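You operate a simulated robot arm through the tools that you are given. There is no shell and no other tool.

You run a simulated robot arm. Do the job below in one go: nothing can be reset, and whatever is moved stays where it is left.

## Task
Do the cabinet check: lamp test, start and stop in HAND, then AUTO.
Fine: hold lamp test at least two seconds; selector to HAND, start once, stop once, selector to AUTO, in that order; leave the emergency button and the door latch alone.

The check looks at the end state, three seconds after you hand in, the way a careful person would. Anything else that was tipped, shoved, dropped, spilled or broken makes it a failure.

## Robot
A 6-joint arm with a fingered hand, fixed in place. Base frame: the origin is on the floor under the middle of its stand, x ahead of it, y to its left, z up. Lengths are in mm, angles in rad, forces in N, time in s.
With the tool pointing down near the work surface it reaches from about 100 to 700 mm from the base axis. Its first joint turns from -2.897 to 2.897 rad. Payload 4 kg.
The tool frame sits at the grasp point between the pads (the TCP): z along the fingers, y along the line on which they close. The tips reach 26 mm beyond it. The gripper opens to 148 mm; its body begins 73 mm behind the TCP. The gripper is a hand of 3 fingers: y runs from the thumb to the fingers, the wrist lies at [0, 0, -239] in the tool frame.
Orientation is told as [roll, pitch, yaw] about the base's x, y, z axes, in that order, counted from this pose: with the fingers straight down and closing along the base's y, the tool's x points along the base's -x, its y along +y and its z along -z.

## Interface
- The arm moves only by the tool step_arm. Its argument "motion" is a list of rows, each a list of 6 numbers: the turn, a rotation vector about the base's x, y, z in units of 4 degrees (1.0 is 4 degrees), then the shift along the base's x, y, z in units of 25 mm (1.0 is 25 mm). In form: [[rx, ry, rz, dx, dy, dz], ...]. A call has 1 to 20 rows; each row shifts and turns the commanded pose from where the row before left it. A call with a number of a shift or a turn outside -1 to 1 is refused whole. A row lasts 0.2 s, in which the tool goes at most 50 mm and 0.15 rad; a call with a longer step from one row to the next is refused whole. Where a pose cannot be reached the arm comes as near as it can. A force on the tool above 40 N (or 10 N above the force at the start of the call, whichever is more), or a blocked arm, ends the call early, and 0.2 s more pass. In this call time passes only in rows, and 0.2 s behind the last. It gives the time, the measured TCP pose, the force on the tool (base axes), the opening and the grip force at its end, in the units of the frame above (readings bear some noise), with the torque about the TCP (base axes, N m) and any sound that the robot's microphone picked up.
- Cameras (640 x 400 px; columns grow to the right, rows downward): "scene" is fixed at [396.1, 490.3, 1723.7]; the picture's right is [-1.00, 0.08, 0.00], its down [0.03, 0.33, -0.94] and it looks along [-0.08, -0.94, -0.33] (base axes); focal length 324 px, centre (320, 200). "wrist" rides on the gripper at [68, -39, -90] in the tool frame; the picture's right is [0.50, 0.87, 0.00], its down [-0.66, 0.38, -0.65] and it looks along [-0.57, 0.33, 0.76] (tool axes); focal length 222 px, centre (320, 200). There is no depth. A picture from a camera that has moved, and an enlarged one, comes with that camera's place and axes in the base frame and with its lens. The place of the scene camera against the robot may be out by one fixed shift of up to 18 mm in any direction.
- snapshot(camera): a new picture of that camera. It takes no simulated time.
- slide_trunk(by): slides the trunk up (or, below 0, down) by that many mm; the arm rides with it, the base frame stays. It gives what a move gives, with no picture.
- finger_targets(finger1, finger2, thumb_bend): sets how far each is bent, from 0 (flat) to 100 (curled in); at 30 the hand is open as for a grip, at 70 the pads meet at the TCP. One left out holds its place. A second passes; each finger stops where it meets its share of the squeeze, and holds until it gets a number again. It is the only way to open and close the hand. It gives what a move gives, with no picture; readings hold the bend of each and the force on the fingers (four entries, about 0 where the hand has none), thumb and palm.
- zoom(camera, box): a new picture of the part [left, top, right, bottom] of that camera's present view, enlarged. It takes no simulated time.
- finish_job(): hands the job in; it is judged then, once.

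Places have to be worked out from the pictures, the camera data and where the tool is seen. Open the gripper and draw the arm clear of the work before you hand the job in, unless the task says otherwise.

The tools are called after "Request:" by a JSON object that holds its "fn" and its "kwargs". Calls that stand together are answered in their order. step_arm: Moves the arm, as the interface text tells. Its arguments: {"type":"object","properties":{"motion":{"type":"array","items":{"type":"array","items":{"type":"number"}}}},"required":["motion"]} The other tools are called the same way: slide_trunk (by) moves the trunk up or down; finger_targets (finger1, finger2, thumb_bend) moves the fingers one by one; snapshot (camera) takes a picture; zoom (camera, box) takes an enlarged picture of a part of a camera's view; finish_job () hands the job in.

At the start:

```text
time_s: 0.0
ee_pos: [-61.1, -410.9, 1333.1]
tool_rot: [0.0, -0.002, 0.001]
wrist_force: [0.0, 0.1, -0.9]
moment: [-0.01, -0.01, -0.01]
gripper_width: 147.9
gripper_force: 0.1
shape: jaw
bend: [30.0, 30.0, 30.0]
finger forces: [0.0, 0.1, 0.0, 0.1, 0.0, 0.1]
trunk travel left (down, up): [-525.0, 65.0]
```

scene: 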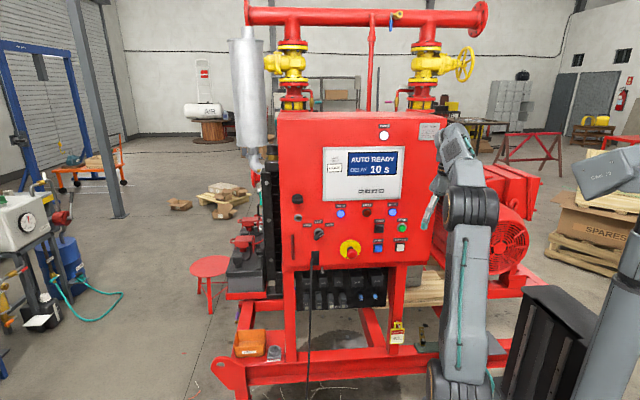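
wrist: 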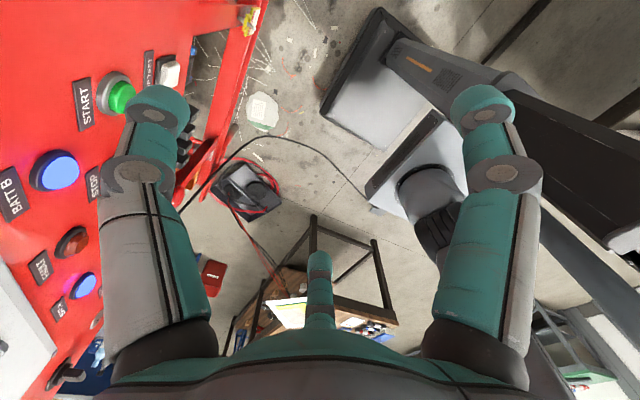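

I'll look closely at the cabinet panel first to find the controls and read their labels.

Request:
{"fn": "zoom", "kwargs": {"camera": "scene", "box": [270, 180, 450, 292]}}

Request:
{"fn": "zoom", "kwargs": {"camera": "scene", "box": [270, 110, 450, 222]}}

Request:
{"fn": "zoom", "kwargs": {"camera": "wrist", "box": [0, 0, 320, 200]}}

Request:
{"fn": "zoom", "kwargs": {"camera": "wrist", "box": [0, 200, 320, 400]}}

```text
3.56 times, centred on (360, 236) of scene
camera zoom: at [396.1, 490.3, 1723.7], right [-1.0, 0.08, 0.0], down [0.03, 0.33, -0.94], along [-0.08, -0.94, -0.33], focal length 1153 px, centre (178, 72)
```

zoom: 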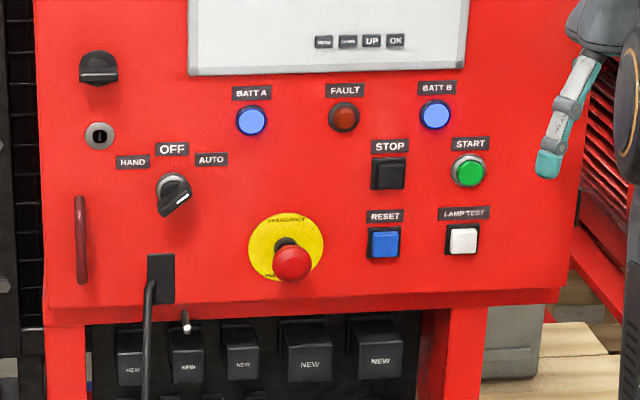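

```text
3.56 times, centred on (360, 166) of scene
camera zoom: at [396.1, 490.3, 1723.7], right [-1.0, 0.08, 0.0], down [0.03, 0.33, -0.94], along [-0.08, -0.94, -0.33], focal length 1153 px, centre (178, 321)
```

zoom: 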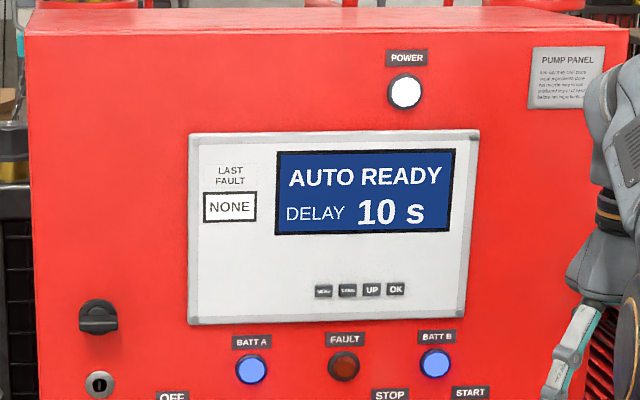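

```text
2.00 times, centred on (160, 100) of wrist
camera zoom: at [-129.0, -449.5, 1422.4], right [-0.5, 0.87, 0.0], down [0.66, 0.38, 0.65], along [0.57, 0.33, -0.76], focal length 444 px, centre (640, 400)
```

zoom: 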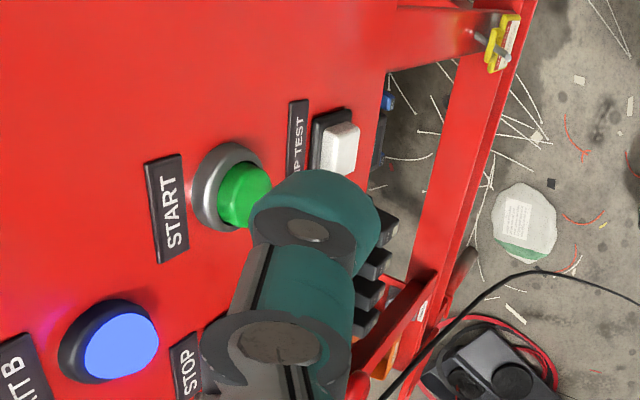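

```text
2.00 times, centred on (160, 300) of wrist
camera zoom: at [-129.0, -449.5, 1422.4], right [-0.5, 0.87, 0.0], down [0.66, 0.38, 0.65], along [0.57, 0.33, -0.76], focal length 444 px, centre (640, 0)
```

zoom: 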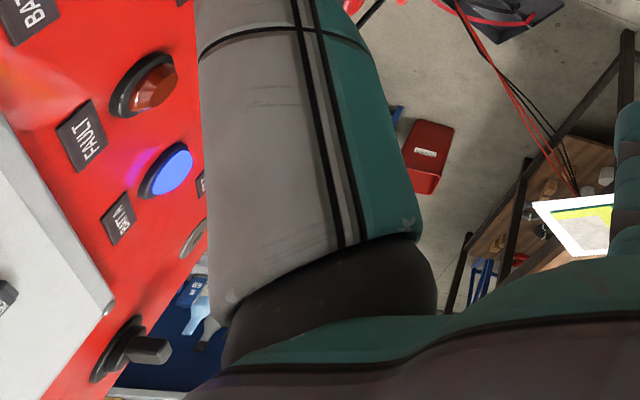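

The lamps and labels are readable: selector with HAND/OFF/AUTO on the left, STOP/START and RESET/LAMP TEST on the right, and the emergency mushroom between. Next I zoom in tighter on the selector and the button block, and on the arm itself.

Request:
{"fn": "zoom", "kwargs": {"camera": "scene", "box": [295, 215, 345, 246]}}

Request:
{"fn": "zoom", "kwargs": {"camera": "scene", "box": [365, 210, 425, 258]}}

Request:
{"fn": "zoom", "kwargs": {"camera": "scene", "box": [400, 100, 640, 400]}}

```text
12.80 times, centred on (320, 230) of scene
camera zoom: at [396.1, 490.3, 1723.7], right [-1.0, 0.08, 0.0], down [0.03, 0.33, -0.94], along [-0.08, -0.94, -0.33], focal length 4151 px, centre (320, -190)
```

zoom: 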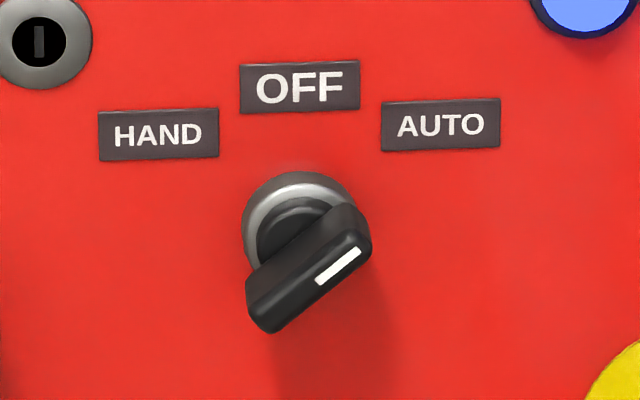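

```text
8.33 times, centred on (395, 234) of scene
camera zoom: at [396.1, 490.3, 1723.7], right [-1.0, 0.08, 0.0], down [0.03, 0.33, -0.94], along [-0.08, -0.94, -0.33], focal length 2702 px, centre (-305, -83)
```

zoom: 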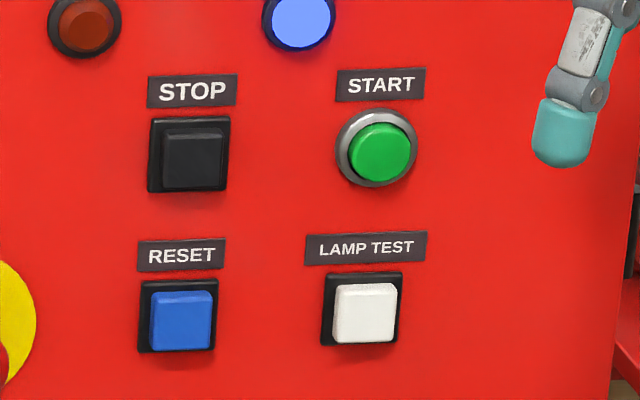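

```text
1.33 times, centred on (520, 250) of scene
camera zoom: at [396.1, 490.3, 1723.7], right [-1.0, 0.08, 0.0], down [0.03, 0.33, -0.94], along [-0.08, -0.94, -0.33], focal length 432 px, centre (53, 133)
```

zoom: 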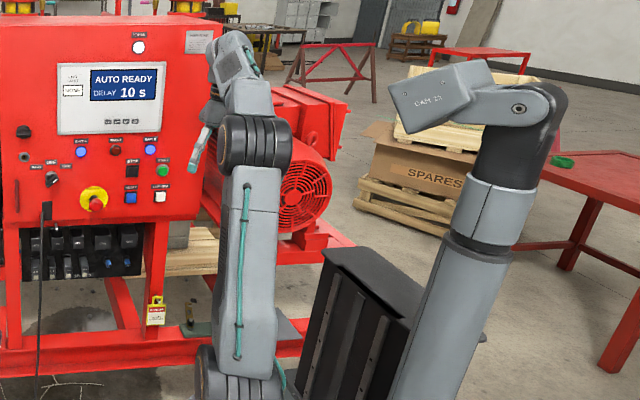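

The selector pointer is at upper right (AUTO) with its bar at 45°. The panel faces +y, at roughly y≈-575. I start turning the hand to face the panel (about base x, negative), staying well back from it and moving slightly away.

Request:
{"fn": "step_arm", "kwargs": {"motion": [[-1, 0, 0, 0.2, 0.2, 0], [-1, 0, 0, 0.2, 0.2, 0], [-1, 0, 0, 0.2, 0.2, 0], [-1, 0, 0, 0.2, 0.2, 0], [-1, 0, 0, 0.2, 0.2, 0], [-1, 0, 0, 0.2, 0.2, 0]]}}

```text
time_s: 1.4
ee_pos: [-31.9, -380.7, 1334.9]
tool_rot: [-0.421, 0.0, 0.001]
wrist_force: [-0.3, 0.8, -0.1]
moment: [0.01, 0.01, -0.01]
gripper_width: 147.7
gripper_force: 0.1
shape: jaw
bend: [30.0, 30.0, 30.0]
finger forces: [0.1, 0.1, 0.0, 0.0, 0.1, 0.1]
trunk travel left (down, up): [-525.0, 65.0]
```

The rotation tracks well (roll -0.42 so far) with no contact force. I continue turning toward horizontal.

Request:
{"fn": "step_arm", "kwargs": {"motion": [[-1, 0, 0, 0.3, 0, 0], [-1, 0, 0, 0.3, 0, 0], [-1, 0, 0, 0.3, 0, 0], [-1, 0, 0, 0.3, 0, 0], [-1, 0, 0, 0.3, 0, 0], [-1, 0, 0, 0.3, 0, 0], [-1, 0, 0, 0.3, 0, 0], [-1, 0, 0, 0.3, 0, 0]]}}

Request:
{"fn": "snapshot", "kwargs": {"camera": "scene"}}

Request:
{"fn": "snapshot", "kwargs": {"camera": "wrist"}}

```text
time_s: 3.2
ee_pos: [28.8, -379.9, 1332.8]
tool_rot: [-0.979, 0.0, 0.002]
wrist_force: [0.1, -0.2, 0.7]
moment: [-0.02, 0.03, 0.01]
gripper_width: 147.9
gripper_force: 0.1
shape: jaw
bend: [30.0, 30.0, 30.0]
finger forces: [0.0, 0.1, 0.0, 0.0, 0.1, 0.0]
trunk travel left (down, up): [-525.0, 65.0]
```

```text
taken
```

scene: 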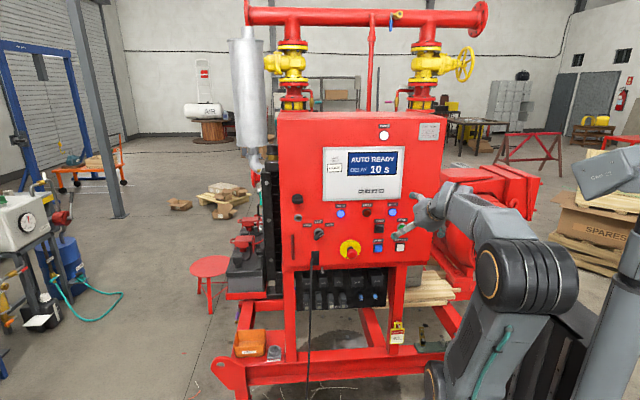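

```text
taken
camera wrist: at [-38.6, -326.2, 1415.0], right [-0.5, 0.48, -0.72], down [0.66, 0.75, 0.05], along [0.57, -0.45, -0.69], focal length 222 px, centre (320, 200)
```

wrist: 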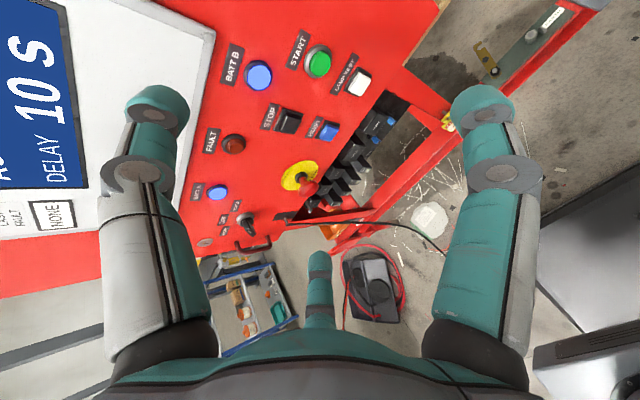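

Good view of the whole panel. I complete the turn to horizontal (another ~0.59 rad).

Request:
{"fn": "step_arm", "kwargs": {"motion": [[-1, 0, 0, 0, 0, 0], [-1, 0, 0, 0, 0, 0], [-1, 0, 0, 0, 0, 0], [-1, 0, 0, 0, 0, 0], [-1, 0, 0, 0, 0, 0], [-1, 0, 0, 0, 0, 0], [-1, 0, 0, 0, 0, 0], [-1, 0, 0, 0, 0, 0], [-0.48, 0, 0, 0, 0, 0]]}}

Request:
{"fn": "snapshot", "kwargs": {"camera": "wrist"}}

Request:
{"fn": "snapshot", "kwargs": {"camera": "scene"}}

```text
time_s: 5.2
ee_pos: [39.1, -381.3, 1331.7]
tool_rot: [-1.421, -0.009, 0.042]
wrist_force: [-0.9, -0.3, 0.6]
moment: [-0.01, 0.0, -0.01]
gripper_width: 147.9
gripper_force: 0.0
shape: jaw
bend: [30.0, 30.0, 30.0]
finger forces: [0.0, 0.0, 0.0, 0.0, 0.0, 0.0]
out of reach, approached as far as the arm can: row 5, 7
trunk travel left (down, up): [-525.0, 65.0]
```

```text
taken
camera wrist: at [-32.5, -300.5, 1382.6], right [-0.5, 0.11, -0.86], down [0.63, 0.73, -0.27], along [0.6, -0.67, -0.43], focal length 222 px, centre (320, 200)
```

wrist: 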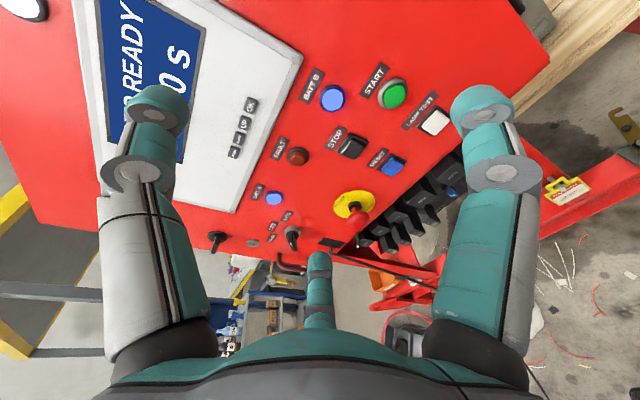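

```text
taken
```

scene: 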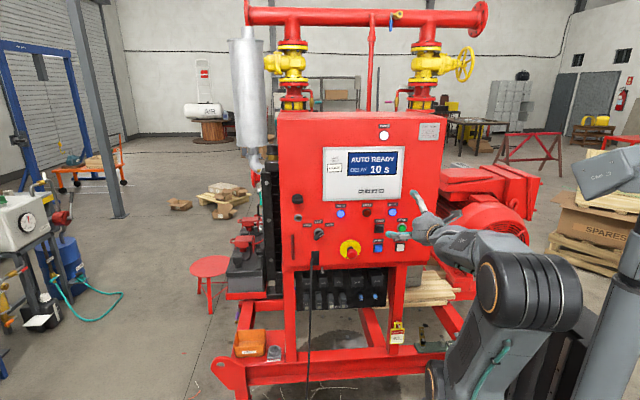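

The pose is nearly horizontal (roll -1.42), slightly limited by reach being too close to the base. I take zoomed wrist views to locate each control.

Request:
{"fn": "zoom", "kwargs": {"camera": "wrist", "box": [300, 50, 460, 150]}}

Request:
{"fn": "zoom", "kwargs": {"camera": "wrist", "box": [300, 100, 460, 200]}}

Request:
{"fn": "zoom", "kwargs": {"camera": "wrist", "box": [200, 170, 400, 295]}}

```text
4.00 times, centred on (380, 100) of wrist
camera zoom: at [-32.5, -300.5, 1382.6], right [-0.5, 0.11, -0.86], down [0.63, 0.73, -0.27], along [0.6, -0.67, -0.43], focal length 888 px, centre (80, 600)
```

zoom: 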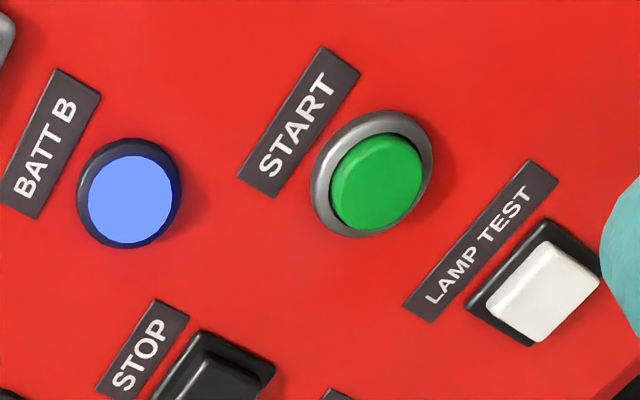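

```text
4.00 times, centred on (380, 150) of wrist
camera zoom: at [-32.5, -300.5, 1382.6], right [-0.5, 0.11, -0.86], down [0.63, 0.73, -0.27], along [0.6, -0.67, -0.43], focal length 888 px, centre (80, 400)
```

zoom: 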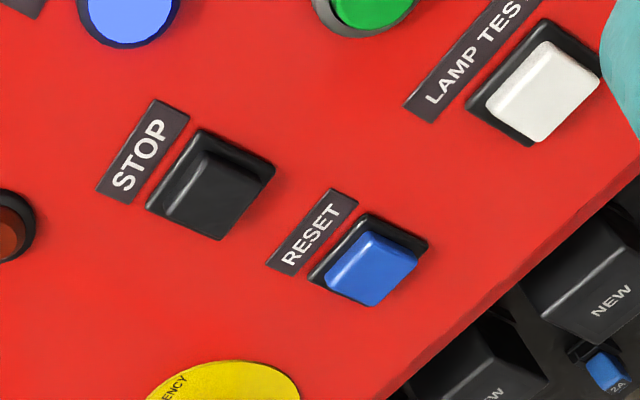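

```text
3.20 times, centred on (300, 232) of wrist
camera zoom: at [-32.5, -300.5, 1382.6], right [-0.5, 0.11, -0.86], down [0.63, 0.73, -0.27], along [0.6, -0.67, -0.43], focal length 711 px, centre (384, 96)
```

zoom: 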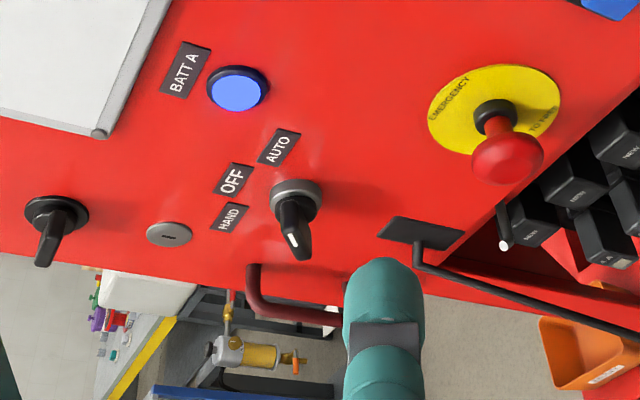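

Panel plane comes out near y≈-575 to -580, START face at about (4, -562, 1225). I bring the hand a bit lower and forward (still clear of the panel) to recover reach and check the commanded orientation.

Request:
{"fn": "step_arm", "kwargs": {"motion": [[0, 0, 0, 0, -0.5, -0.5], [0, 0, 0, 0, -0.5, -0.5], [0, 0, 0, 0, -0.5, -0.5]]}}

Request:
{"fn": "finger_targets", "kwargs": {"finger1": 70, "finger2": 70, "thumb_bend": 70}}

Request:
{"fn": "snapshot", "kwargs": {"camera": "wrist"}}

Request:
{"fn": "zoom", "kwargs": {"camera": "scene", "box": [360, 180, 600, 330]}}

```text
time_s: 6.0
ee_pos: [38.6, -418.4, 1295.2]
tool_rot: [-1.421, -0.007, 0.043]
wrist_force: [-1.0, -0.2, 0.5]
moment: [0.03, 0.01, -0.01]
gripper_width: 147.8
gripper_force: 0.1
shape: jaw
bend: [30.0, 30.0, 30.0]
finger forces: [0.1, 0.0, 0.0, 0.1, 0.0, 0.1]
trunk travel left (down, up): [-525.0, 65.0]
```

```text
time_s: 7.0
ee_pos: [40.9, -417.6, 1294.9]
tool_rot: [-1.42, -0.007, 0.044]
wrist_force: [0.3, -0.6, -0.3]
moment: [0.06, 0.0, 0.0]
gripper_width: 0.1
gripper_force: 0.0
shape: fingers
bend: [69.0, 69.0, 70.0]
finger forces: [0.1, 0.0, 0.0, 0.0, 0.0, 0.0]
trunk travel left (down, up): [-525.0, 65.0]
```

```text
taken
camera wrist: at [-31.5, -338.0, 1345.6], right [-0.5, 0.11, -0.86], down [0.63, 0.73, -0.27], along [0.6, -0.67, -0.43], focal length 222 px, centre (320, 200)
```

wrist: 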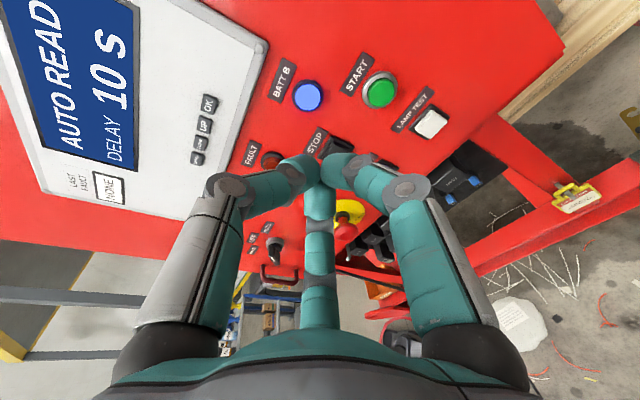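

```text
2.67 times, centred on (480, 255) of scene
camera zoom: at [396.1, 490.3, 1723.7], right [-1.0, 0.08, 0.0], down [0.03, 0.33, -0.94], along [-0.08, -0.94, -0.33], focal length 865 px, centre (-107, 53)
```

zoom: 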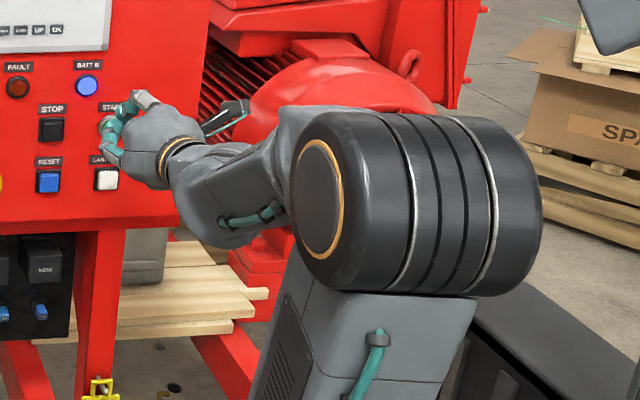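

The closed fingers form a compact tip about 26 mm beyond the TCP. LAMP TEST I judge at about x≈4.5, z≈1147, face y≈-562. I move in front of it, 65 mm short of contact, and square up the tool.

Request:
{"fn": "step_arm", "kwargs": {"motion": [[-0.27, 0.012, -0.079, -0.182, -0.2, -0.725], [-0.27, 0.012, -0.079, -0.182, -0.2, -0.725], [-0.27, 0.012, -0.079, -0.182, -0.2, -0.725], [-0.27, 0.012, -0.079, -0.182, -0.2, -0.725], [-0.27, 0.012, -0.079, -0.182, -0.2, -0.725], [-0.27, 0.012, -0.079, -0.182, -0.2, -0.725], [-0.27, 0.012, -0.079, -0.182, -0.2, -0.725], [-0.27, 0.012, -0.079, -0.182, -0.2, -0.725]]}}

Request:
{"fn": "snapshot", "kwargs": {"camera": "wrist"}}

Request:
{"fn": "zoom", "kwargs": {"camera": "scene", "box": [340, 160, 500, 260]}}

```text
time_s: 8.8
ee_pos: [-8.6, -500.1, 1178.9]
tool_rot: [-1.575, 0.003, -0.003]
wrist_force: [0.1, 0.6, 0.0]
moment: [0.0, -0.02, -0.01]
gripper_width: 0.2
gripper_force: 0.1
shape: fingers
bend: [69.0, 69.0, 70.0]
finger forces: [0.1, 0.0, 0.0, 0.0, 0.0, 0.0]
out of reach, approached as far as the arm can: row 2, 3, 4, 5, 6, 7, 8
trunk travel left (down, up): [-525.0, 65.0]
```

```text
taken
camera wrist: at [-75.5, -410.8, 1217.8], right [-0.5, 0.0, -0.86], down [0.66, 0.65, -0.38], along [0.56, -0.76, -0.33], focal length 222 px, centre (320, 200)
```

wrist: 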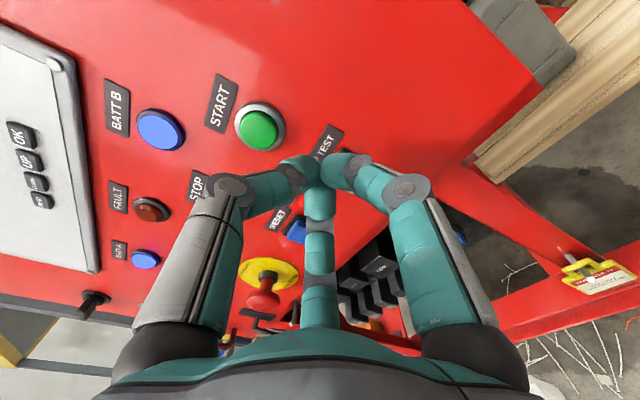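

```text
4.00 times, centred on (420, 210) of scene
camera zoom: at [396.1, 490.3, 1723.7], right [-1.0, 0.08, 0.0], down [0.03, 0.33, -0.94], along [-0.08, -0.94, -0.33], focal length 1297 px, centre (-80, 160)
```

zoom: 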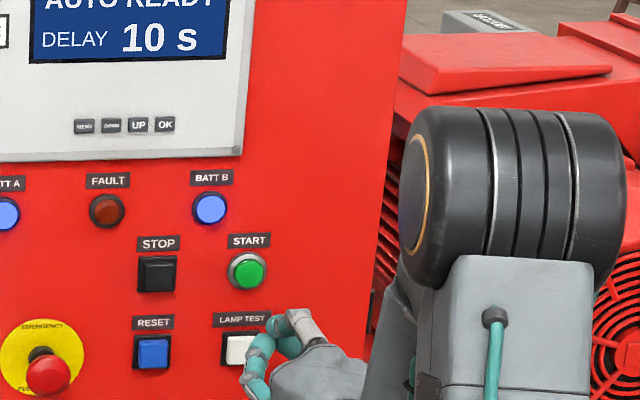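

The arm is at the near edge of its reach here (TCP (-9,-500,1179)); re-triangulating gives LAMP TEST at about (5,-566,1144) and START (5,-566,1222). I lower the trunk by 35 mm to bring the hand to the LAMP TEST height without straining the arm.

Request:
{"fn": "slide_trunk", "kwargs": {"by": -35}}

Request:
{"fn": "step_arm", "kwargs": {"motion": [[0, 0, 0, 0.25, 0, 0], [0, 0, 0, 0.25, 0, 0]]}}

Request:
{"fn": "snapshot", "kwargs": {"camera": "wrist"}}

Request:
{"fn": "zoom", "kwargs": {"camera": "scene", "box": [340, 180, 500, 280]}}

```text
time_s: 9.6
ee_pos: [-7.8, -502.7, 1144.1]
tool_rot: [-1.572, 0.002, -0.002]
wrist_force: [-0.2, -0.7, 0.4]
moment: [-0.01, 0.02, -0.03]
gripper_width: 0.0
gripper_force: 0.1
shape: fingers
bend: [69.0, 69.0, 70.0]
finger forces: [0.1, 0.1, 0.0, 0.1, 0.0, 0.0]
trunk travel left (down, up): [-490.0, 100.0]
```

```text
time_s: 10.2
ee_pos: [4.4, -504.5, 1145.7]
tool_rot: [-1.572, 0.002, -0.001]
wrist_force: [-0.2, 0.2, 0.3]
moment: [0.0, -0.02, 0.0]
gripper_width: 0.3
gripper_force: 0.0
shape: fingers
bend: [69.0, 69.0, 70.0]
finger forces: [0.0, 0.0, 0.1, 0.1, 0.1, 0.0]
trunk travel left (down, up): [-490.0, 100.0]
```

```text
taken
camera wrist: at [-63.3, -413.3, 1183.6], right [-0.5, 0.0, -0.86], down [0.66, 0.65, -0.38], along [0.56, -0.76, -0.33], focal length 222 px, centre (320, 200)
```

wrist: 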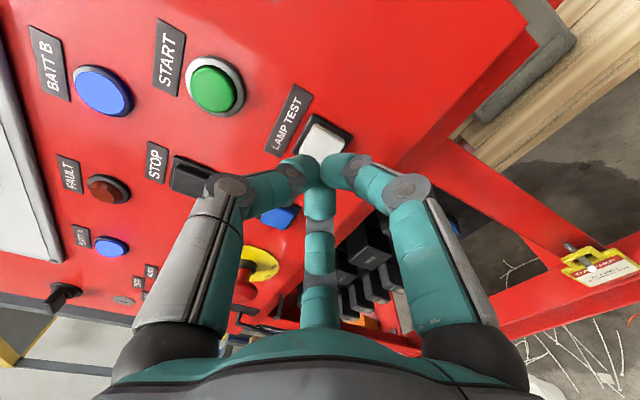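

```text
4.00 times, centred on (420, 230) of scene
camera zoom: at [396.1, 490.3, 1723.7], right [-1.0, 0.08, 0.0], down [0.03, 0.33, -0.94], along [-0.08, -0.94, -0.33], focal length 1297 px, centre (-80, 80)
```

zoom: 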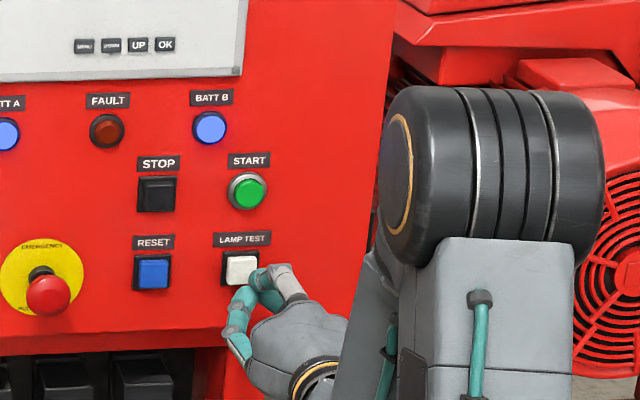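

The tip lies on the line to the white cap; I zoom in to check the alignment before pressing.

Request:
{"fn": "zoom", "kwargs": {"camera": "wrist", "box": [260, 80, 400, 200]}}

Request:
{"fn": "zoom", "kwargs": {"camera": "scene", "box": [380, 225, 428, 260]}}

```text
3.33 times, centred on (330, 140) of wrist
camera zoom: at [-63.3, -413.3, 1183.6], right [-0.5, 0.0, -0.86], down [0.66, 0.65, -0.38], along [0.56, -0.76, -0.33], focal length 740 px, centre (287, 400)
```

zoom: 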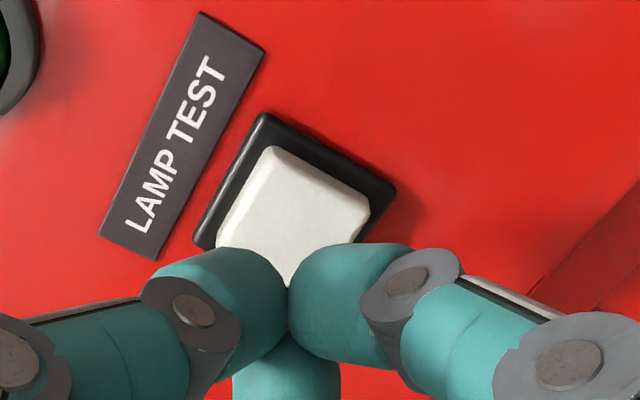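

```text
11.43 times, centred on (404, 242) of scene
camera zoom: at [396.1, 490.3, 1723.7], right [-1.0, 0.08, 0.0], down [0.03, 0.33, -0.94], along [-0.08, -0.94, -0.33], focal length 3706 px, centre (-640, -286)
```

zoom: 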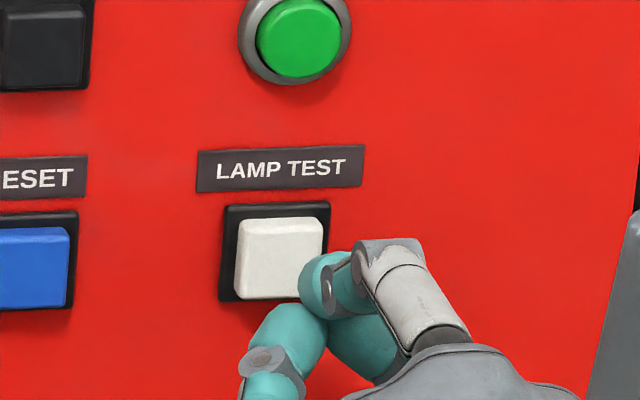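

Alignment is good: the cap centre sits on the tool axis. I advance 25 mm, which should still be ~10 mm short of contact.

Request:
{"fn": "step_arm", "kwargs": {"motion": [[0, 0, 0, 0, -0.25, 0], [0, 0, 0, 0, -0.25, 0], [0, 0, 0, 0, -0.25, 0], [0, 0, 0, 0, -0.25, 0]]}}

Request:
{"fn": "zoom", "kwargs": {"camera": "wrist", "box": [260, 80, 400, 200]}}

Request:
{"fn": "zoom", "kwargs": {"camera": "scene", "box": [380, 225, 428, 260]}}

```text
time_s: 11.2
ee_pos: [3.5, -525.6, 1144.9]
tool_rot: [-1.57, 0.002, -0.002]
wrist_force: [0.5, 0.2, 0.1]
moment: [0.01, 0.03, -0.01]
gripper_width: 0.0
gripper_force: 0.0
shape: fingers
bend: [69.0, 69.0, 70.0]
finger forces: [0.1, 0.0, 0.0, 0.0, 0.1, 0.1]
trunk travel left (down, up): [-490.0, 100.0]
```

```text
3.33 times, centred on (330, 140) of wrist
camera zoom: at [-63.2, -434.8, 1183.4], right [-0.5, 0.0, -0.86], down [0.66, 0.65, -0.38], along [0.56, -0.76, -0.33], focal length 740 px, centre (287, 400)
```

zoom: 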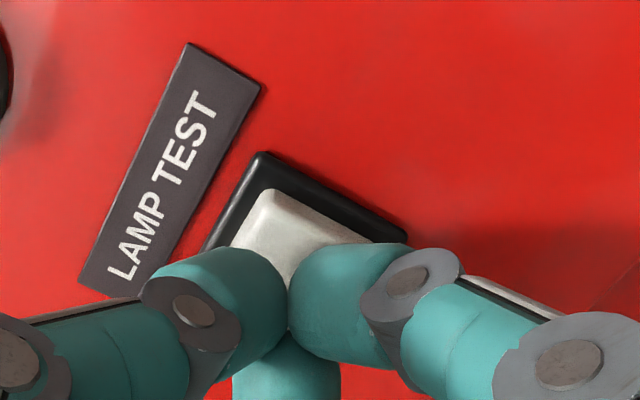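

```text
11.43 times, centred on (404, 242) of scene
camera zoom: at [396.1, 490.3, 1723.7], right [-1.0, 0.08, 0.0], down [0.03, 0.33, -0.94], along [-0.08, -0.94, -0.33], focal length 3706 px, centre (-640, -286)
```

zoom: 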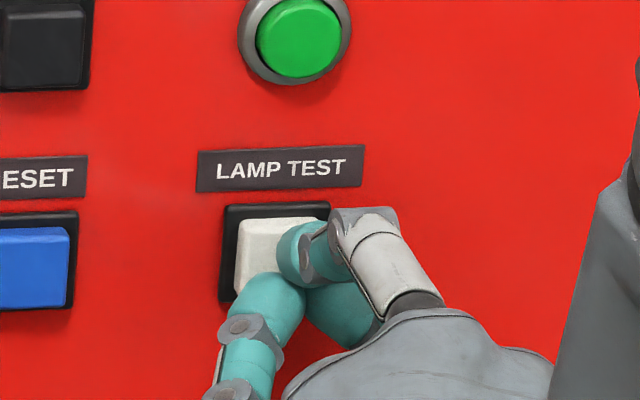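

No contact yet. I creep forward in small steps watching the force.

Request:
{"fn": "step_arm", "kwargs": {"motion": [[0, 0, 0, 0, -0.1, 0], [0, 0, 0, 0, -0.1, 0], [0, 0, 0, 0, -0.1, 0], [0, 0, 0, 0, -0.1, 0]]}}

Request:
{"fn": "zoom", "kwargs": {"camera": "wrist", "box": [260, 80, 400, 200]}}

```text
time_s: 12.2
ee_pos: [4.3, -536.9, 1145.3]
tool_rot: [-1.57, 0.001, -0.003]
wrist_force: [-0.5, 0.7, -0.9]
moment: [0.05, 0.02, -0.02]
gripper_width: 0.2
gripper_force: 0.3
shape: fingers
bend: [69.0, 70.0, 70.0]
finger forces: [0.8, 0.0, 0.1, 0.0, 0.1, 0.1]
trunk travel left (down, up): [-490.0, 100.0]
```

```text
3.33 times, centred on (330, 140) of wrist
camera zoom: at [-62.4, -445.7, 1183.3], right [-0.5, 0.0, -0.86], down [0.66, 0.65, -0.38], along [0.56, -0.76, -0.33], focal length 740 px, centre (287, 400)
```

zoom: 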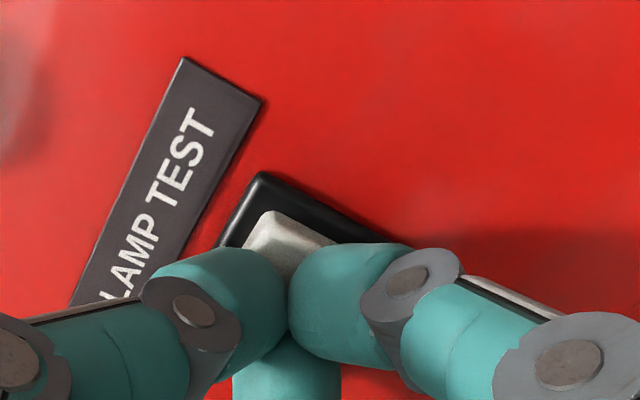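

A hint of contact (finger force 0.8 N). I continue in small steps.

Request:
{"fn": "step_arm", "kwargs": {"motion": [[0, 0, 0, 0, -0.08, 0], [0, 0, 0, 0, -0.08, 0]]}}

Request:
{"fn": "zoom", "kwargs": {"camera": "scene", "box": [320, 110, 448, 270]}}

```text
time_s: 12.8
ee_pos: [5.3, -539.0, 1145.6]
tool_rot: [-1.57, 0.005, -0.002]
wrist_force: [0.4, 2.8, -1.3]
moment: [0.08, 0.01, 0.0]
gripper_width: 0.0
gripper_force: 1.7
shape: fingers
bend: [70.0, 70.0, 70.0]
finger forces: [2.1, 1.9, 0.0, 0.0, 0.0, 0.0]
trunk travel left (down, up): [-490.0, 100.0]
heard: click
```

```text
2.50 times, centred on (384, 190) of scene
camera zoom: at [396.1, 490.3, 1723.7], right [-1.0, 0.08, 0.0], down [0.03, 0.33, -0.94], along [-0.08, -0.94, -0.33], focal length 811 px, centre (160, 225)
```

zoom: 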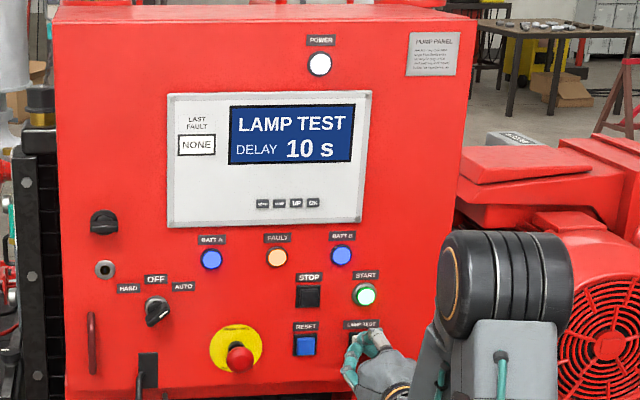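

A click, and the display reads LAMP TEST with the lamps lit. I press 1 mm deeper for safety and hold for about 4 seconds.

Request:
{"fn": "step_arm", "kwargs": {"motion": [[0, 0, 0, 0, -0.05, 0], [0, 0, 0, 0, 0, 0], [0, 0, 0, 0, 0, 0], [0, 0, 0, 0, 0, 0], [0, 0, 0, 0, 0, 0], [0, 0, 0, 0, 0, 0], [0, 0, 0, 0, 0, 0], [0, 0, 0, 0, 0, 0], [0, 0, 0, 0, 0, 0], [0, 0, 0, 0, 0, 0], [0, 0, 0, 0, 0, 0], [0, 0, 0, 0, 0, 0], [0, 0, 0, 0, 0, 0], [0, 0, 0, 0, 0, 0], [0, 0, 0, 0, 0, 0], [0, 0, 0, 0, 0, 0], [0, 0, 0, 0, 0, 0], [0, 0, 0, 0, 0, 0]]}}

Request:
{"fn": "zoom", "kwargs": {"camera": "scene", "box": [320, 110, 448, 270]}}

```text
time_s: 16.6
ee_pos: [4.9, -540.6, 1145.0]
tool_rot: [-1.573, 0.003, -0.003]
wrist_force: [0.2, 7.5, -1.5]
moment: [0.0, 0.01, 0.03]
gripper_width: 0.0
gripper_force: 4.8
shape: fingers
bend: [70.0, 70.0, 70.0]
finger forces: [3.3, 3.9, 0.0, 0.1, 2.5, 0.0]
trunk travel left (down, up): [-490.0, 100.0]
```

```text
2.50 times, centred on (384, 190) of scene
camera zoom: at [396.1, 490.3, 1723.7], right [-1.0, 0.08, 0.0], down [0.03, 0.33, -0.94], along [-0.08, -0.94, -0.33], focal length 811 px, centre (160, 225)
```

zoom: 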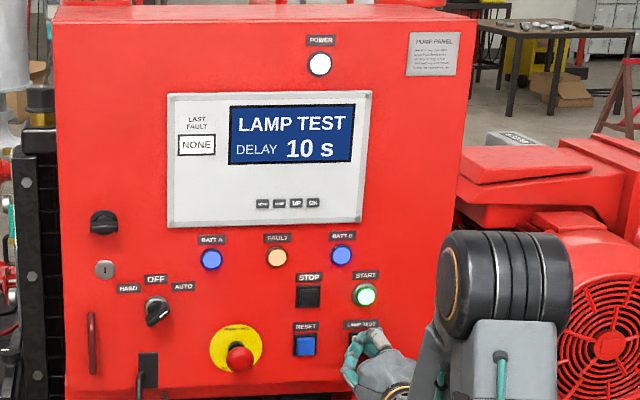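

Lamp test held about 4 s. I withdraw from the button straight back 40 mm.

Request:
{"fn": "step_arm", "kwargs": {"motion": [[0, 0, 0, 0, 0.2, 0], [0, 0, 0, 0, 0.35, 0], [0, 0, 0, 0, 0.35, 0], [0, 0, 0, 0, 0.35, 0], [0, 0, 0, 0, 0.35, 0]]}}

Request:
{"fn": "zoom", "kwargs": {"camera": "scene", "box": [320, 110, 448, 270]}}

```text
time_s: 17.8
ee_pos: [3.2, -503.9, 1144.5]
tool_rot: [-1.572, 0.002, -0.001]
wrist_force: [-0.7, -0.5, 0.2]
moment: [0.05, 0.0, 0.0]
gripper_width: 0.0
gripper_force: 0.1
shape: fingers
bend: [70.0, 70.0, 70.0]
finger forces: [0.1, 0.0, 0.0, 0.1, 0.0, 0.0]
trunk travel left (down, up): [-490.0, 100.0]
```

```text
2.50 times, centred on (384, 190) of scene
camera zoom: at [396.1, 490.3, 1723.7], right [-1.0, 0.08, 0.0], down [0.03, 0.33, -0.94], along [-0.08, -0.94, -0.33], focal length 811 px, centre (160, 225)
```

zoom: 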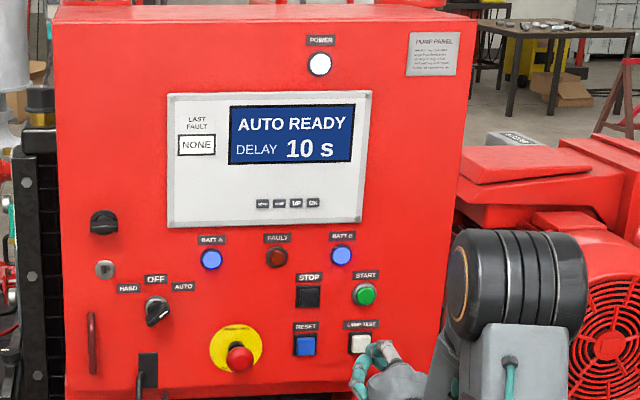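

The lamps returned to normal (AUTO READY). I raise the trunk by 80 mm so the hand passes above the emergency button, then move toward the selector.

Request:
{"fn": "slide_trunk", "kwargs": {"by": 80}}

Request:
{"fn": "step_arm", "kwargs": {"motion": [[0, 0, 0, 0.6, 0.1, 0], [0, 0, 0, 0.6, 0.1, 0], [0, 0, 0, 0.6, 0.1, 0], [0, 0, 0, 0.6, 0.1, 0], [0, 0, 0, 0.6, 0.1, 0], [0, 0, 0, 0.6, 0.1, 0]]}}

```text
time_s: 19.0
ee_pos: [2.7, -503.7, 1225.5]
tool_rot: [-1.57, 0.002, 0.0]
wrist_force: [-0.2, -0.9, 0.0]
moment: [0.02, -0.01, -0.01]
gripper_width: 0.2
gripper_force: 0.1
shape: fingers
bend: [70.0, 70.0, 70.0]
finger forces: [0.1, 0.1, 0.0, 0.0, 0.0, 0.0]
trunk travel left (down, up): [-570.0, 20.0]
```

```text
time_s: 20.4
ee_pos: [95.2, -505.4, 1232.6]
tool_rot: [-1.571, 0.002, -0.001]
wrist_force: [0.0, -1.2, -0.2]
moment: [-0.01, -0.02, 0.0]
gripper_width: 0.0
gripper_force: 0.0
shape: fingers
bend: [70.0, 70.0, 70.0]
finger forces: [0.0, 0.0, 0.0, 0.1, 0.0, 0.1]
out of reach, approached as far as the arm can: row 1, 2, 3, 5
trunk travel left (down, up): [-570.0, 20.0]
```

Still near the inner reach limit, so I keep y constant and continue toward +x at this height, well in front of and above the emergency button.

Request:
{"fn": "step_arm", "kwargs": {"motion": [[0, 0, 0, 0.7, 0, 0], [0, 0, 0, 0.7, 0, 0], [0, 0, 0, 0.7, 0, 0], [0, 0, 0, 0.7, 0, 0], [0, 0, 0, 0.7, 0.1, 0], [0, 0, 0, 0.7, 0.2, 0]]}}

Request:
{"fn": "snapshot", "kwargs": {"camera": "wrist"}}

Request:
{"fn": "snapshot", "kwargs": {"camera": "scene"}}

```text
time_s: 21.8
ee_pos: [119.0, -510.8, 1199.2]
tool_rot: [-1.577, 0.001, 0.009]
wrist_force: [-0.1, -0.9, 0.5]
moment: [-0.02, 0.01, 0.04]
gripper_width: 0.0
gripper_force: 0.0
shape: fingers
bend: [70.0, 70.0, 70.0]
finger forces: [0.0, 0.0, 0.0, 0.0, 0.0, 0.0]
out of reach, approached as far as the arm can: row 1, 2, 3, 4, 5, 6
trunk travel left (down, up): [-570.0, 20.0]
```

```text
taken
camera wrist: at [51.1, -420.7, 1237.7], right [-0.5, -0.01, -0.86], down [0.65, 0.66, -0.38], along [0.57, -0.75, -0.32], focal length 222 px, centre (320, 200)
```

wrist: 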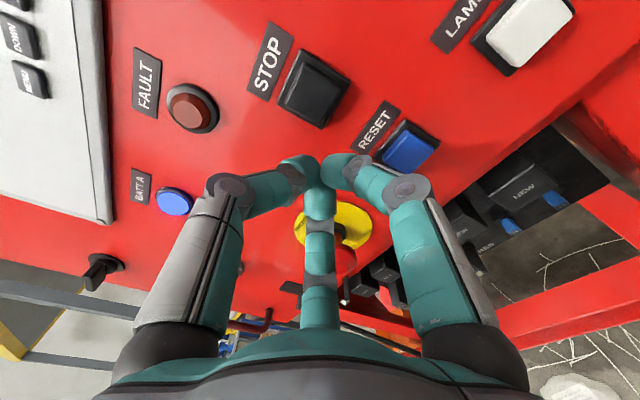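

```text
taken
```

scene: 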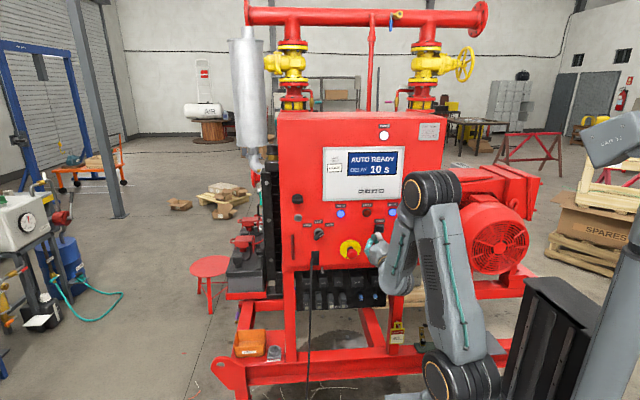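

The arm is folded near its inner limit here and drifted lower, so before going near the emergency button I need the trunk lower relative to the hand. I first move up and away from the panel.

Request:
{"fn": "step_arm", "kwargs": {"motion": [[0, 0, 0, -0.3, 0, 0.8], [0, 0, 0, -0.2, 0, 0.8], [0, 0, 0, 0, 0.1, 0.8], [0, 0, 0, 0, 0.2, 0.8], [0, 0, 0, 0, 0.3, 0.8], [0, 0, 0, 0, 0.3, 0.8], [0, 0, 0, 0, 0.3, 0.8]]}}

```text
time_s: 23.4
ee_pos: [60.6, -479.6, 1319.2]
tool_rot: [-1.573, 0.003, 0.006]
wrist_force: [0.3, -0.1, 0.7]
moment: [0.0, 0.02, -0.01]
gripper_width: 0.2
gripper_force: 0.1
shape: fingers
bend: [70.0, 70.0, 70.0]
finger forces: [0.0, 0.0, 0.0, 0.0, 0.1, 0.0]
out of reach, approached as far as the arm can: row 1, 2, 3, 4, 5, 6, 7
trunk travel left (down, up): [-570.0, 20.0]
```

Now at (61,-480,1319). I lower the trunk by 90 mm (hand passes in front of the screen/STOP zone, 60 mm off the panel), then raise the arm relative to it.

Request:
{"fn": "slide_trunk", "kwargs": {"by": -90}}

Request:
{"fn": "step_arm", "kwargs": {"motion": [[0, 0, 0, 0, 0.1, 0.9], [0, 0, 0, 0, 0.2, 0.9], [0, 0, 0, 0, 0.2, 0.9], [0, 0, 0, 0, 0.3, 0.9], [0, 0, 0, 0, 0.3, 0.9], [0, 0, 0, 0, 0.3, 0.9]]}}

```text
time_s: 24.6
ee_pos: [62.3, -478.6, 1229.5]
tool_rot: [-1.573, 0.004, 0.004]
wrist_force: [0.2, 0.0, 0.6]
moment: [-0.01, -0.01, -0.01]
gripper_width: 0.0
gripper_force: 0.0
shape: fingers
bend: [70.0, 70.0, 70.0]
finger forces: [0.1, 0.0, 0.0, 0.0, 0.0, 0.0]
trunk travel left (down, up): [-480.0, 110.0]
```

```text
time_s: 26.0
ee_pos: [49.6, -444.4, 1362.8]
tool_rot: [-1.574, 0.0, 0.007]
wrist_force: [0.0, -0.1, 0.1]
moment: [-0.02, 0.02, -0.02]
gripper_width: 0.0
gripper_force: 0.0
shape: fingers
bend: [70.0, 70.0, 70.0]
finger forces: [0.0, 0.1, 0.0, 0.1, 0.0, 0.0]
out of reach, approached as far as the arm can: row 2, 3
trunk travel left (down, up): [-480.0, 110.0]
```

Reach is improving as the shoulder drops. I repeat: trunk down 130 mm, then raise the arm again.

Request:
{"fn": "slide_trunk", "kwargs": {"by": -130}}

Request:
{"fn": "step_arm", "kwargs": {"motion": [[0, 0, 0, 0.2, 0.1, 0.9], [0, 0, 0, 0.2, 0.1, 0.9], [0, 0, 0, 0.2, 0.1, 0.9], [0, 0, 0, 0.2, 0.1, 0.9], [0, 0, 0, 0.2, 0.1, 0.9]]}}

Request:
{"fn": "snapshot", "kwargs": {"camera": "scene"}}

```text
time_s: 27.6
ee_pos: [50.1, -445.1, 1234.2]
tool_rot: [-1.572, 0.002, 0.006]
wrist_force: [0.2, -0.2, 0.9]
moment: [-0.05, 0.02, 0.0]
gripper_width: 0.0
gripper_force: 0.0
shape: fingers
bend: [70.0, 70.0, 70.0]
finger forces: [0.1, 0.0, 0.1, 0.0, 0.0, 0.0]
trunk travel left (down, up): [-350.0, 240.0]
```

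```text
time_s: 28.8
ee_pos: [70.3, -432.2, 1346.6]
tool_rot: [-1.571, 0.004, 0.006]
wrist_force: [0.2, 0.1, 0.7]
moment: [-0.01, 0.03, -0.05]
gripper_width: 0.0
gripper_force: 0.0
shape: fingers
bend: [70.0, 70.0, 70.0]
finger forces: [0.0, 0.1, 0.1, 0.1, 0.0, 0.1]
out of reach, approached as far as the arm can: row 2, 3
trunk travel left (down, up): [-350.0, 240.0]
```

```text
taken
```

scene: 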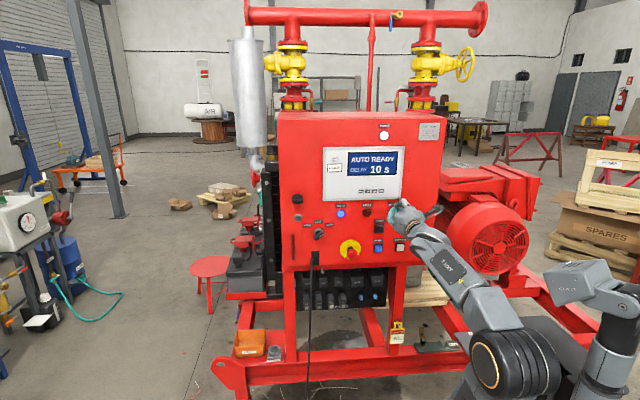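

The arm now comes from below with plenty of room. I move sideways toward the selector at height ~1300, about 130 mm off the panel.

Request:
{"fn": "step_arm", "kwargs": {"motion": [[0, 0, 0, 0.8, 0, -0.1], [0, 0, 0, 0.8, 0, -0.1], [0, 0, 0, 0.8, 0, -0.1], [0, 0, 0, 0.8, 0, -0.1], [0, 0, 0, 0.8, 0, -0.1], [0, 0, 0, 0.8, 0, -0.1], [0, 0, 0, 0.8, 0, -0.1], [0, 0, 0, 0.8, 0, -0.1]]}}

Request:
{"fn": "snapshot", "kwargs": {"camera": "scene"}}

Request:
{"fn": "snapshot", "kwargs": {"camera": "wrist"}}

```text
time_s: 30.6
ee_pos: [226.5, -431.0, 1327.9]
tool_rot: [-1.572, 0.005, 0.007]
wrist_force: [-0.2, -0.5, 0.3]
moment: [0.0, 0.01, 0.03]
gripper_width: 0.1
gripper_force: 0.2
shape: fingers
bend: [70.0, 70.0, 70.0]
finger forces: [0.0, 0.0, 0.0, 0.0, 0.1, 0.1]
trunk travel left (down, up): [-350.0, 240.0]
```

```text
taken
```

scene: 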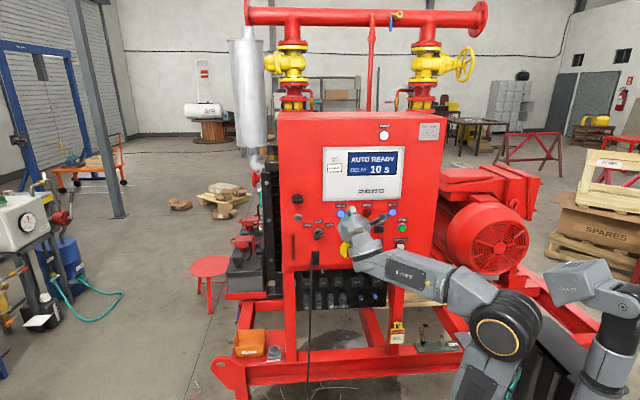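

```text
taken
camera wrist: at [158.5, -341.6, 1365.9], right [-0.5, 0.0, -0.86], down [0.65, 0.66, -0.38], along [0.57, -0.75, -0.33], focal length 222 px, centre (320, 200)
```

wrist: 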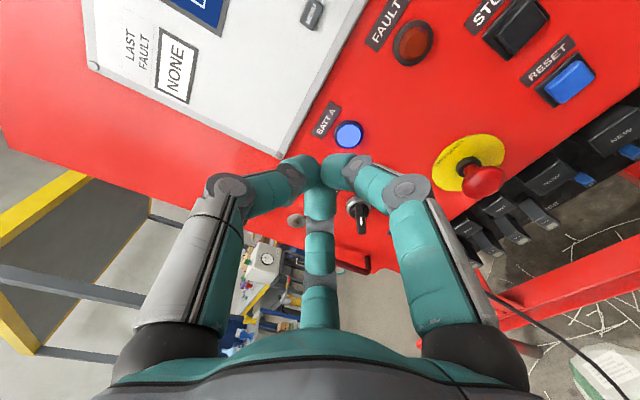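

Next I move in front of the selector (still ~115 mm off) while rolling the hand +45° about the panel normal, so the closing line becomes perpendicular to the knob bar at AUTO.

Request:
{"fn": "step_arm", "kwargs": {"motion": [[0, 0.94, 0, 0.28, 0, -0.3], [0, 0.94, 0, 0.28, 0, -0.3], [0, 0.94, 0, 0.28, 0, -0.3], [0, 0.94, 0, 0.28, 0, -0.3], [0, 0.94, 0, 0.28, 0, -0.3], [0, 0.94, 0, 0.28, 0, -0.3], [0, 0.94, 0, 0.28, 0, -0.3], [0, 0.94, 0, 0.28, 0, -0.3], [0, 0.94, 0, 0.28, 0, -0.3], [0, 0.94, 0, 0.28, 0, -0.3], [0, 0.94, 0, 0.28, 0, -0.3], [0, 0.94, 0, 0.28, 0, -0.3]]}}

Request:
{"fn": "snapshot", "kwargs": {"camera": "wrist"}}

Request:
{"fn": "snapshot", "kwargs": {"camera": "scene"}}

```text
time_s: 33.2
ee_pos: [312.9, -432.7, 1236.5]
tool_rot: [-1.565, 0.792, 0.011]
wrist_force: [0.1, -0.6, 0.2]
moment: [0.02, 0.02, -0.02]
gripper_width: 0.1
gripper_force: 0.1
shape: fingers
bend: [70.0, 70.0, 70.0]
finger forces: [0.0, 0.0, 0.0, 0.0, 0.0, 0.1]
trunk travel left (down, up): [-350.0, 240.0]
```

```text
taken
camera wrist: at [292.9, -341.6, 1310.9], right [-0.97, -0.01, -0.25], down [0.19, 0.66, -0.73], along [0.17, -0.75, -0.64], focal length 222 px, centre (320, 200)
```

wrist: 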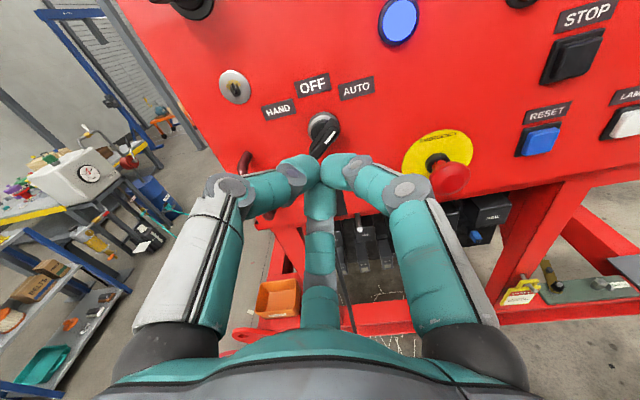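

```text
taken
```

scene: 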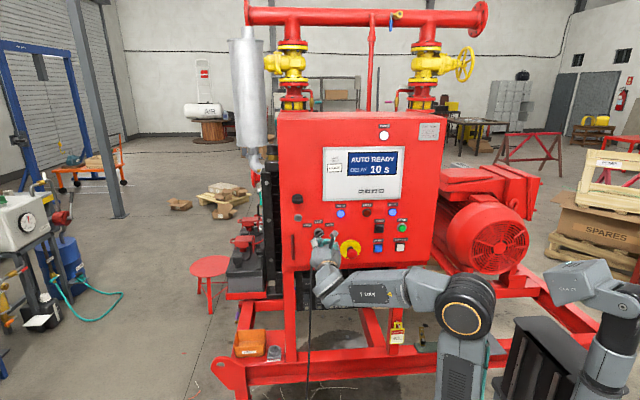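

The arm reaches this pose cleanly. I zoom in on the selector from here to measure its position and bar direction.

Request:
{"fn": "zoom", "kwargs": {"camera": "wrist", "box": [240, 60, 400, 160]}}

Request:
{"fn": "zoom", "kwargs": {"camera": "wrist", "box": [290, 95, 354, 165]}}

```text
4.00 times, centred on (320, 110) of wrist
camera zoom: at [292.9, -341.6, 1310.9], right [-0.97, -0.01, -0.25], down [0.19, 0.66, -0.73], along [0.17, -0.75, -0.64], focal length 888 px, centre (320, 560)
```

zoom: 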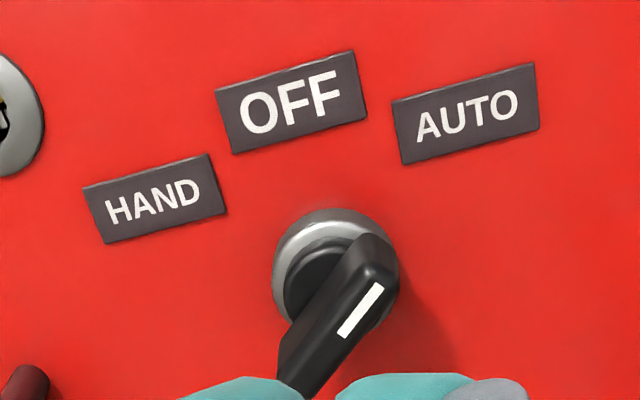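

```text
5.71 times, centred on (322, 130) of wrist
camera zoom: at [292.9, -341.6, 1310.9], right [-0.97, -0.01, -0.25], down [0.19, 0.66, -0.73], along [0.17, -0.75, -0.64], focal length 1269 px, centre (309, 600)
```

zoom: 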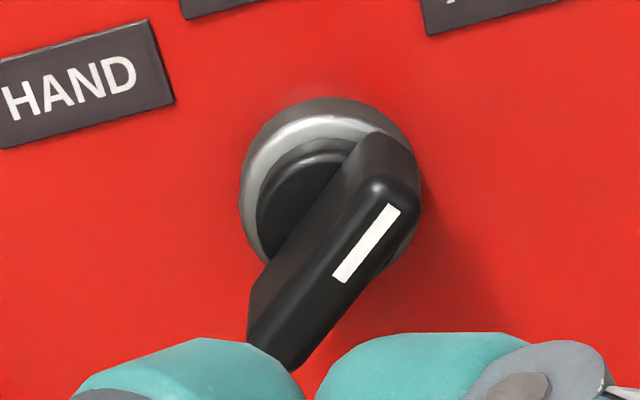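

Selector axis comes out at about (315, ·, 1214.5), bar front at y≈-536, bar at ~45° as needed. Before gripping I test in free air whether the hand can roll the further +90° needed to reach HAND.

Request:
{"fn": "step_arm", "kwargs": {"motion": [[0, 1, 0, 0, 0, 0], [0, 1, 0, 0, 0, 0], [0, 1, 0, 0, 0, 0], [0, 1, 0, 0, 0, 0], [0, 1, 0, 0, 0, 0], [0, 1, 0, 0, 0, 0], [0, 1, 0, 0, 0, 0], [0, 1, 0, 0, 0, 0], [0, 1, 0, 0, 0, 0], [0, 1, 0, 0, 0, 0], [0, 1, 0, 0, 0, 0], [0, 1, 0, 0, 0, 0], [0, 1, 0, 0, 0, 0], [0, 1, 0, 0, 0, 0], [0, 1, 0, 0, 0, 0], [0, 1, 0, 0, 0, 0], [0, 1, 0, 0, 0, 0], [0, 1, 0, 0, 0, 0], [0, 1, 0, 0, 0, 0], [0, 1, 0, 0, 0, 0]]}}

Request:
{"fn": "snapshot", "kwargs": {"camera": "wrist"}}

```text
time_s: 37.4
ee_pos: [312.6, -433.8, 1236.3]
tool_rot: [1.558, 0.953, 3.129]
wrist_force: [0.4, 0.0, 1.4]
moment: [0.02, 0.02, 0.0]
gripper_width: 0.1
gripper_force: 0.0
shape: fingers
bend: [70.0, 70.0, 70.0]
finger forces: [0.1, 0.1, 0.1, 0.1, 0.1, 0.0]
trunk travel left (down, up): [-350.0, 240.0]
```

```text
taken
camera wrist: at [384.1, -342.6, 1269.1], right [-0.42, -0.01, 0.91], down [-0.69, 0.66, -0.31], along [-0.6, -0.75, -0.28], focal length 222 px, centre (320, 200)
```

wrist: 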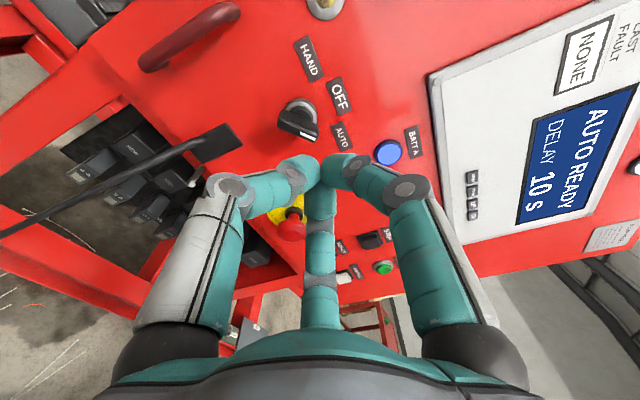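

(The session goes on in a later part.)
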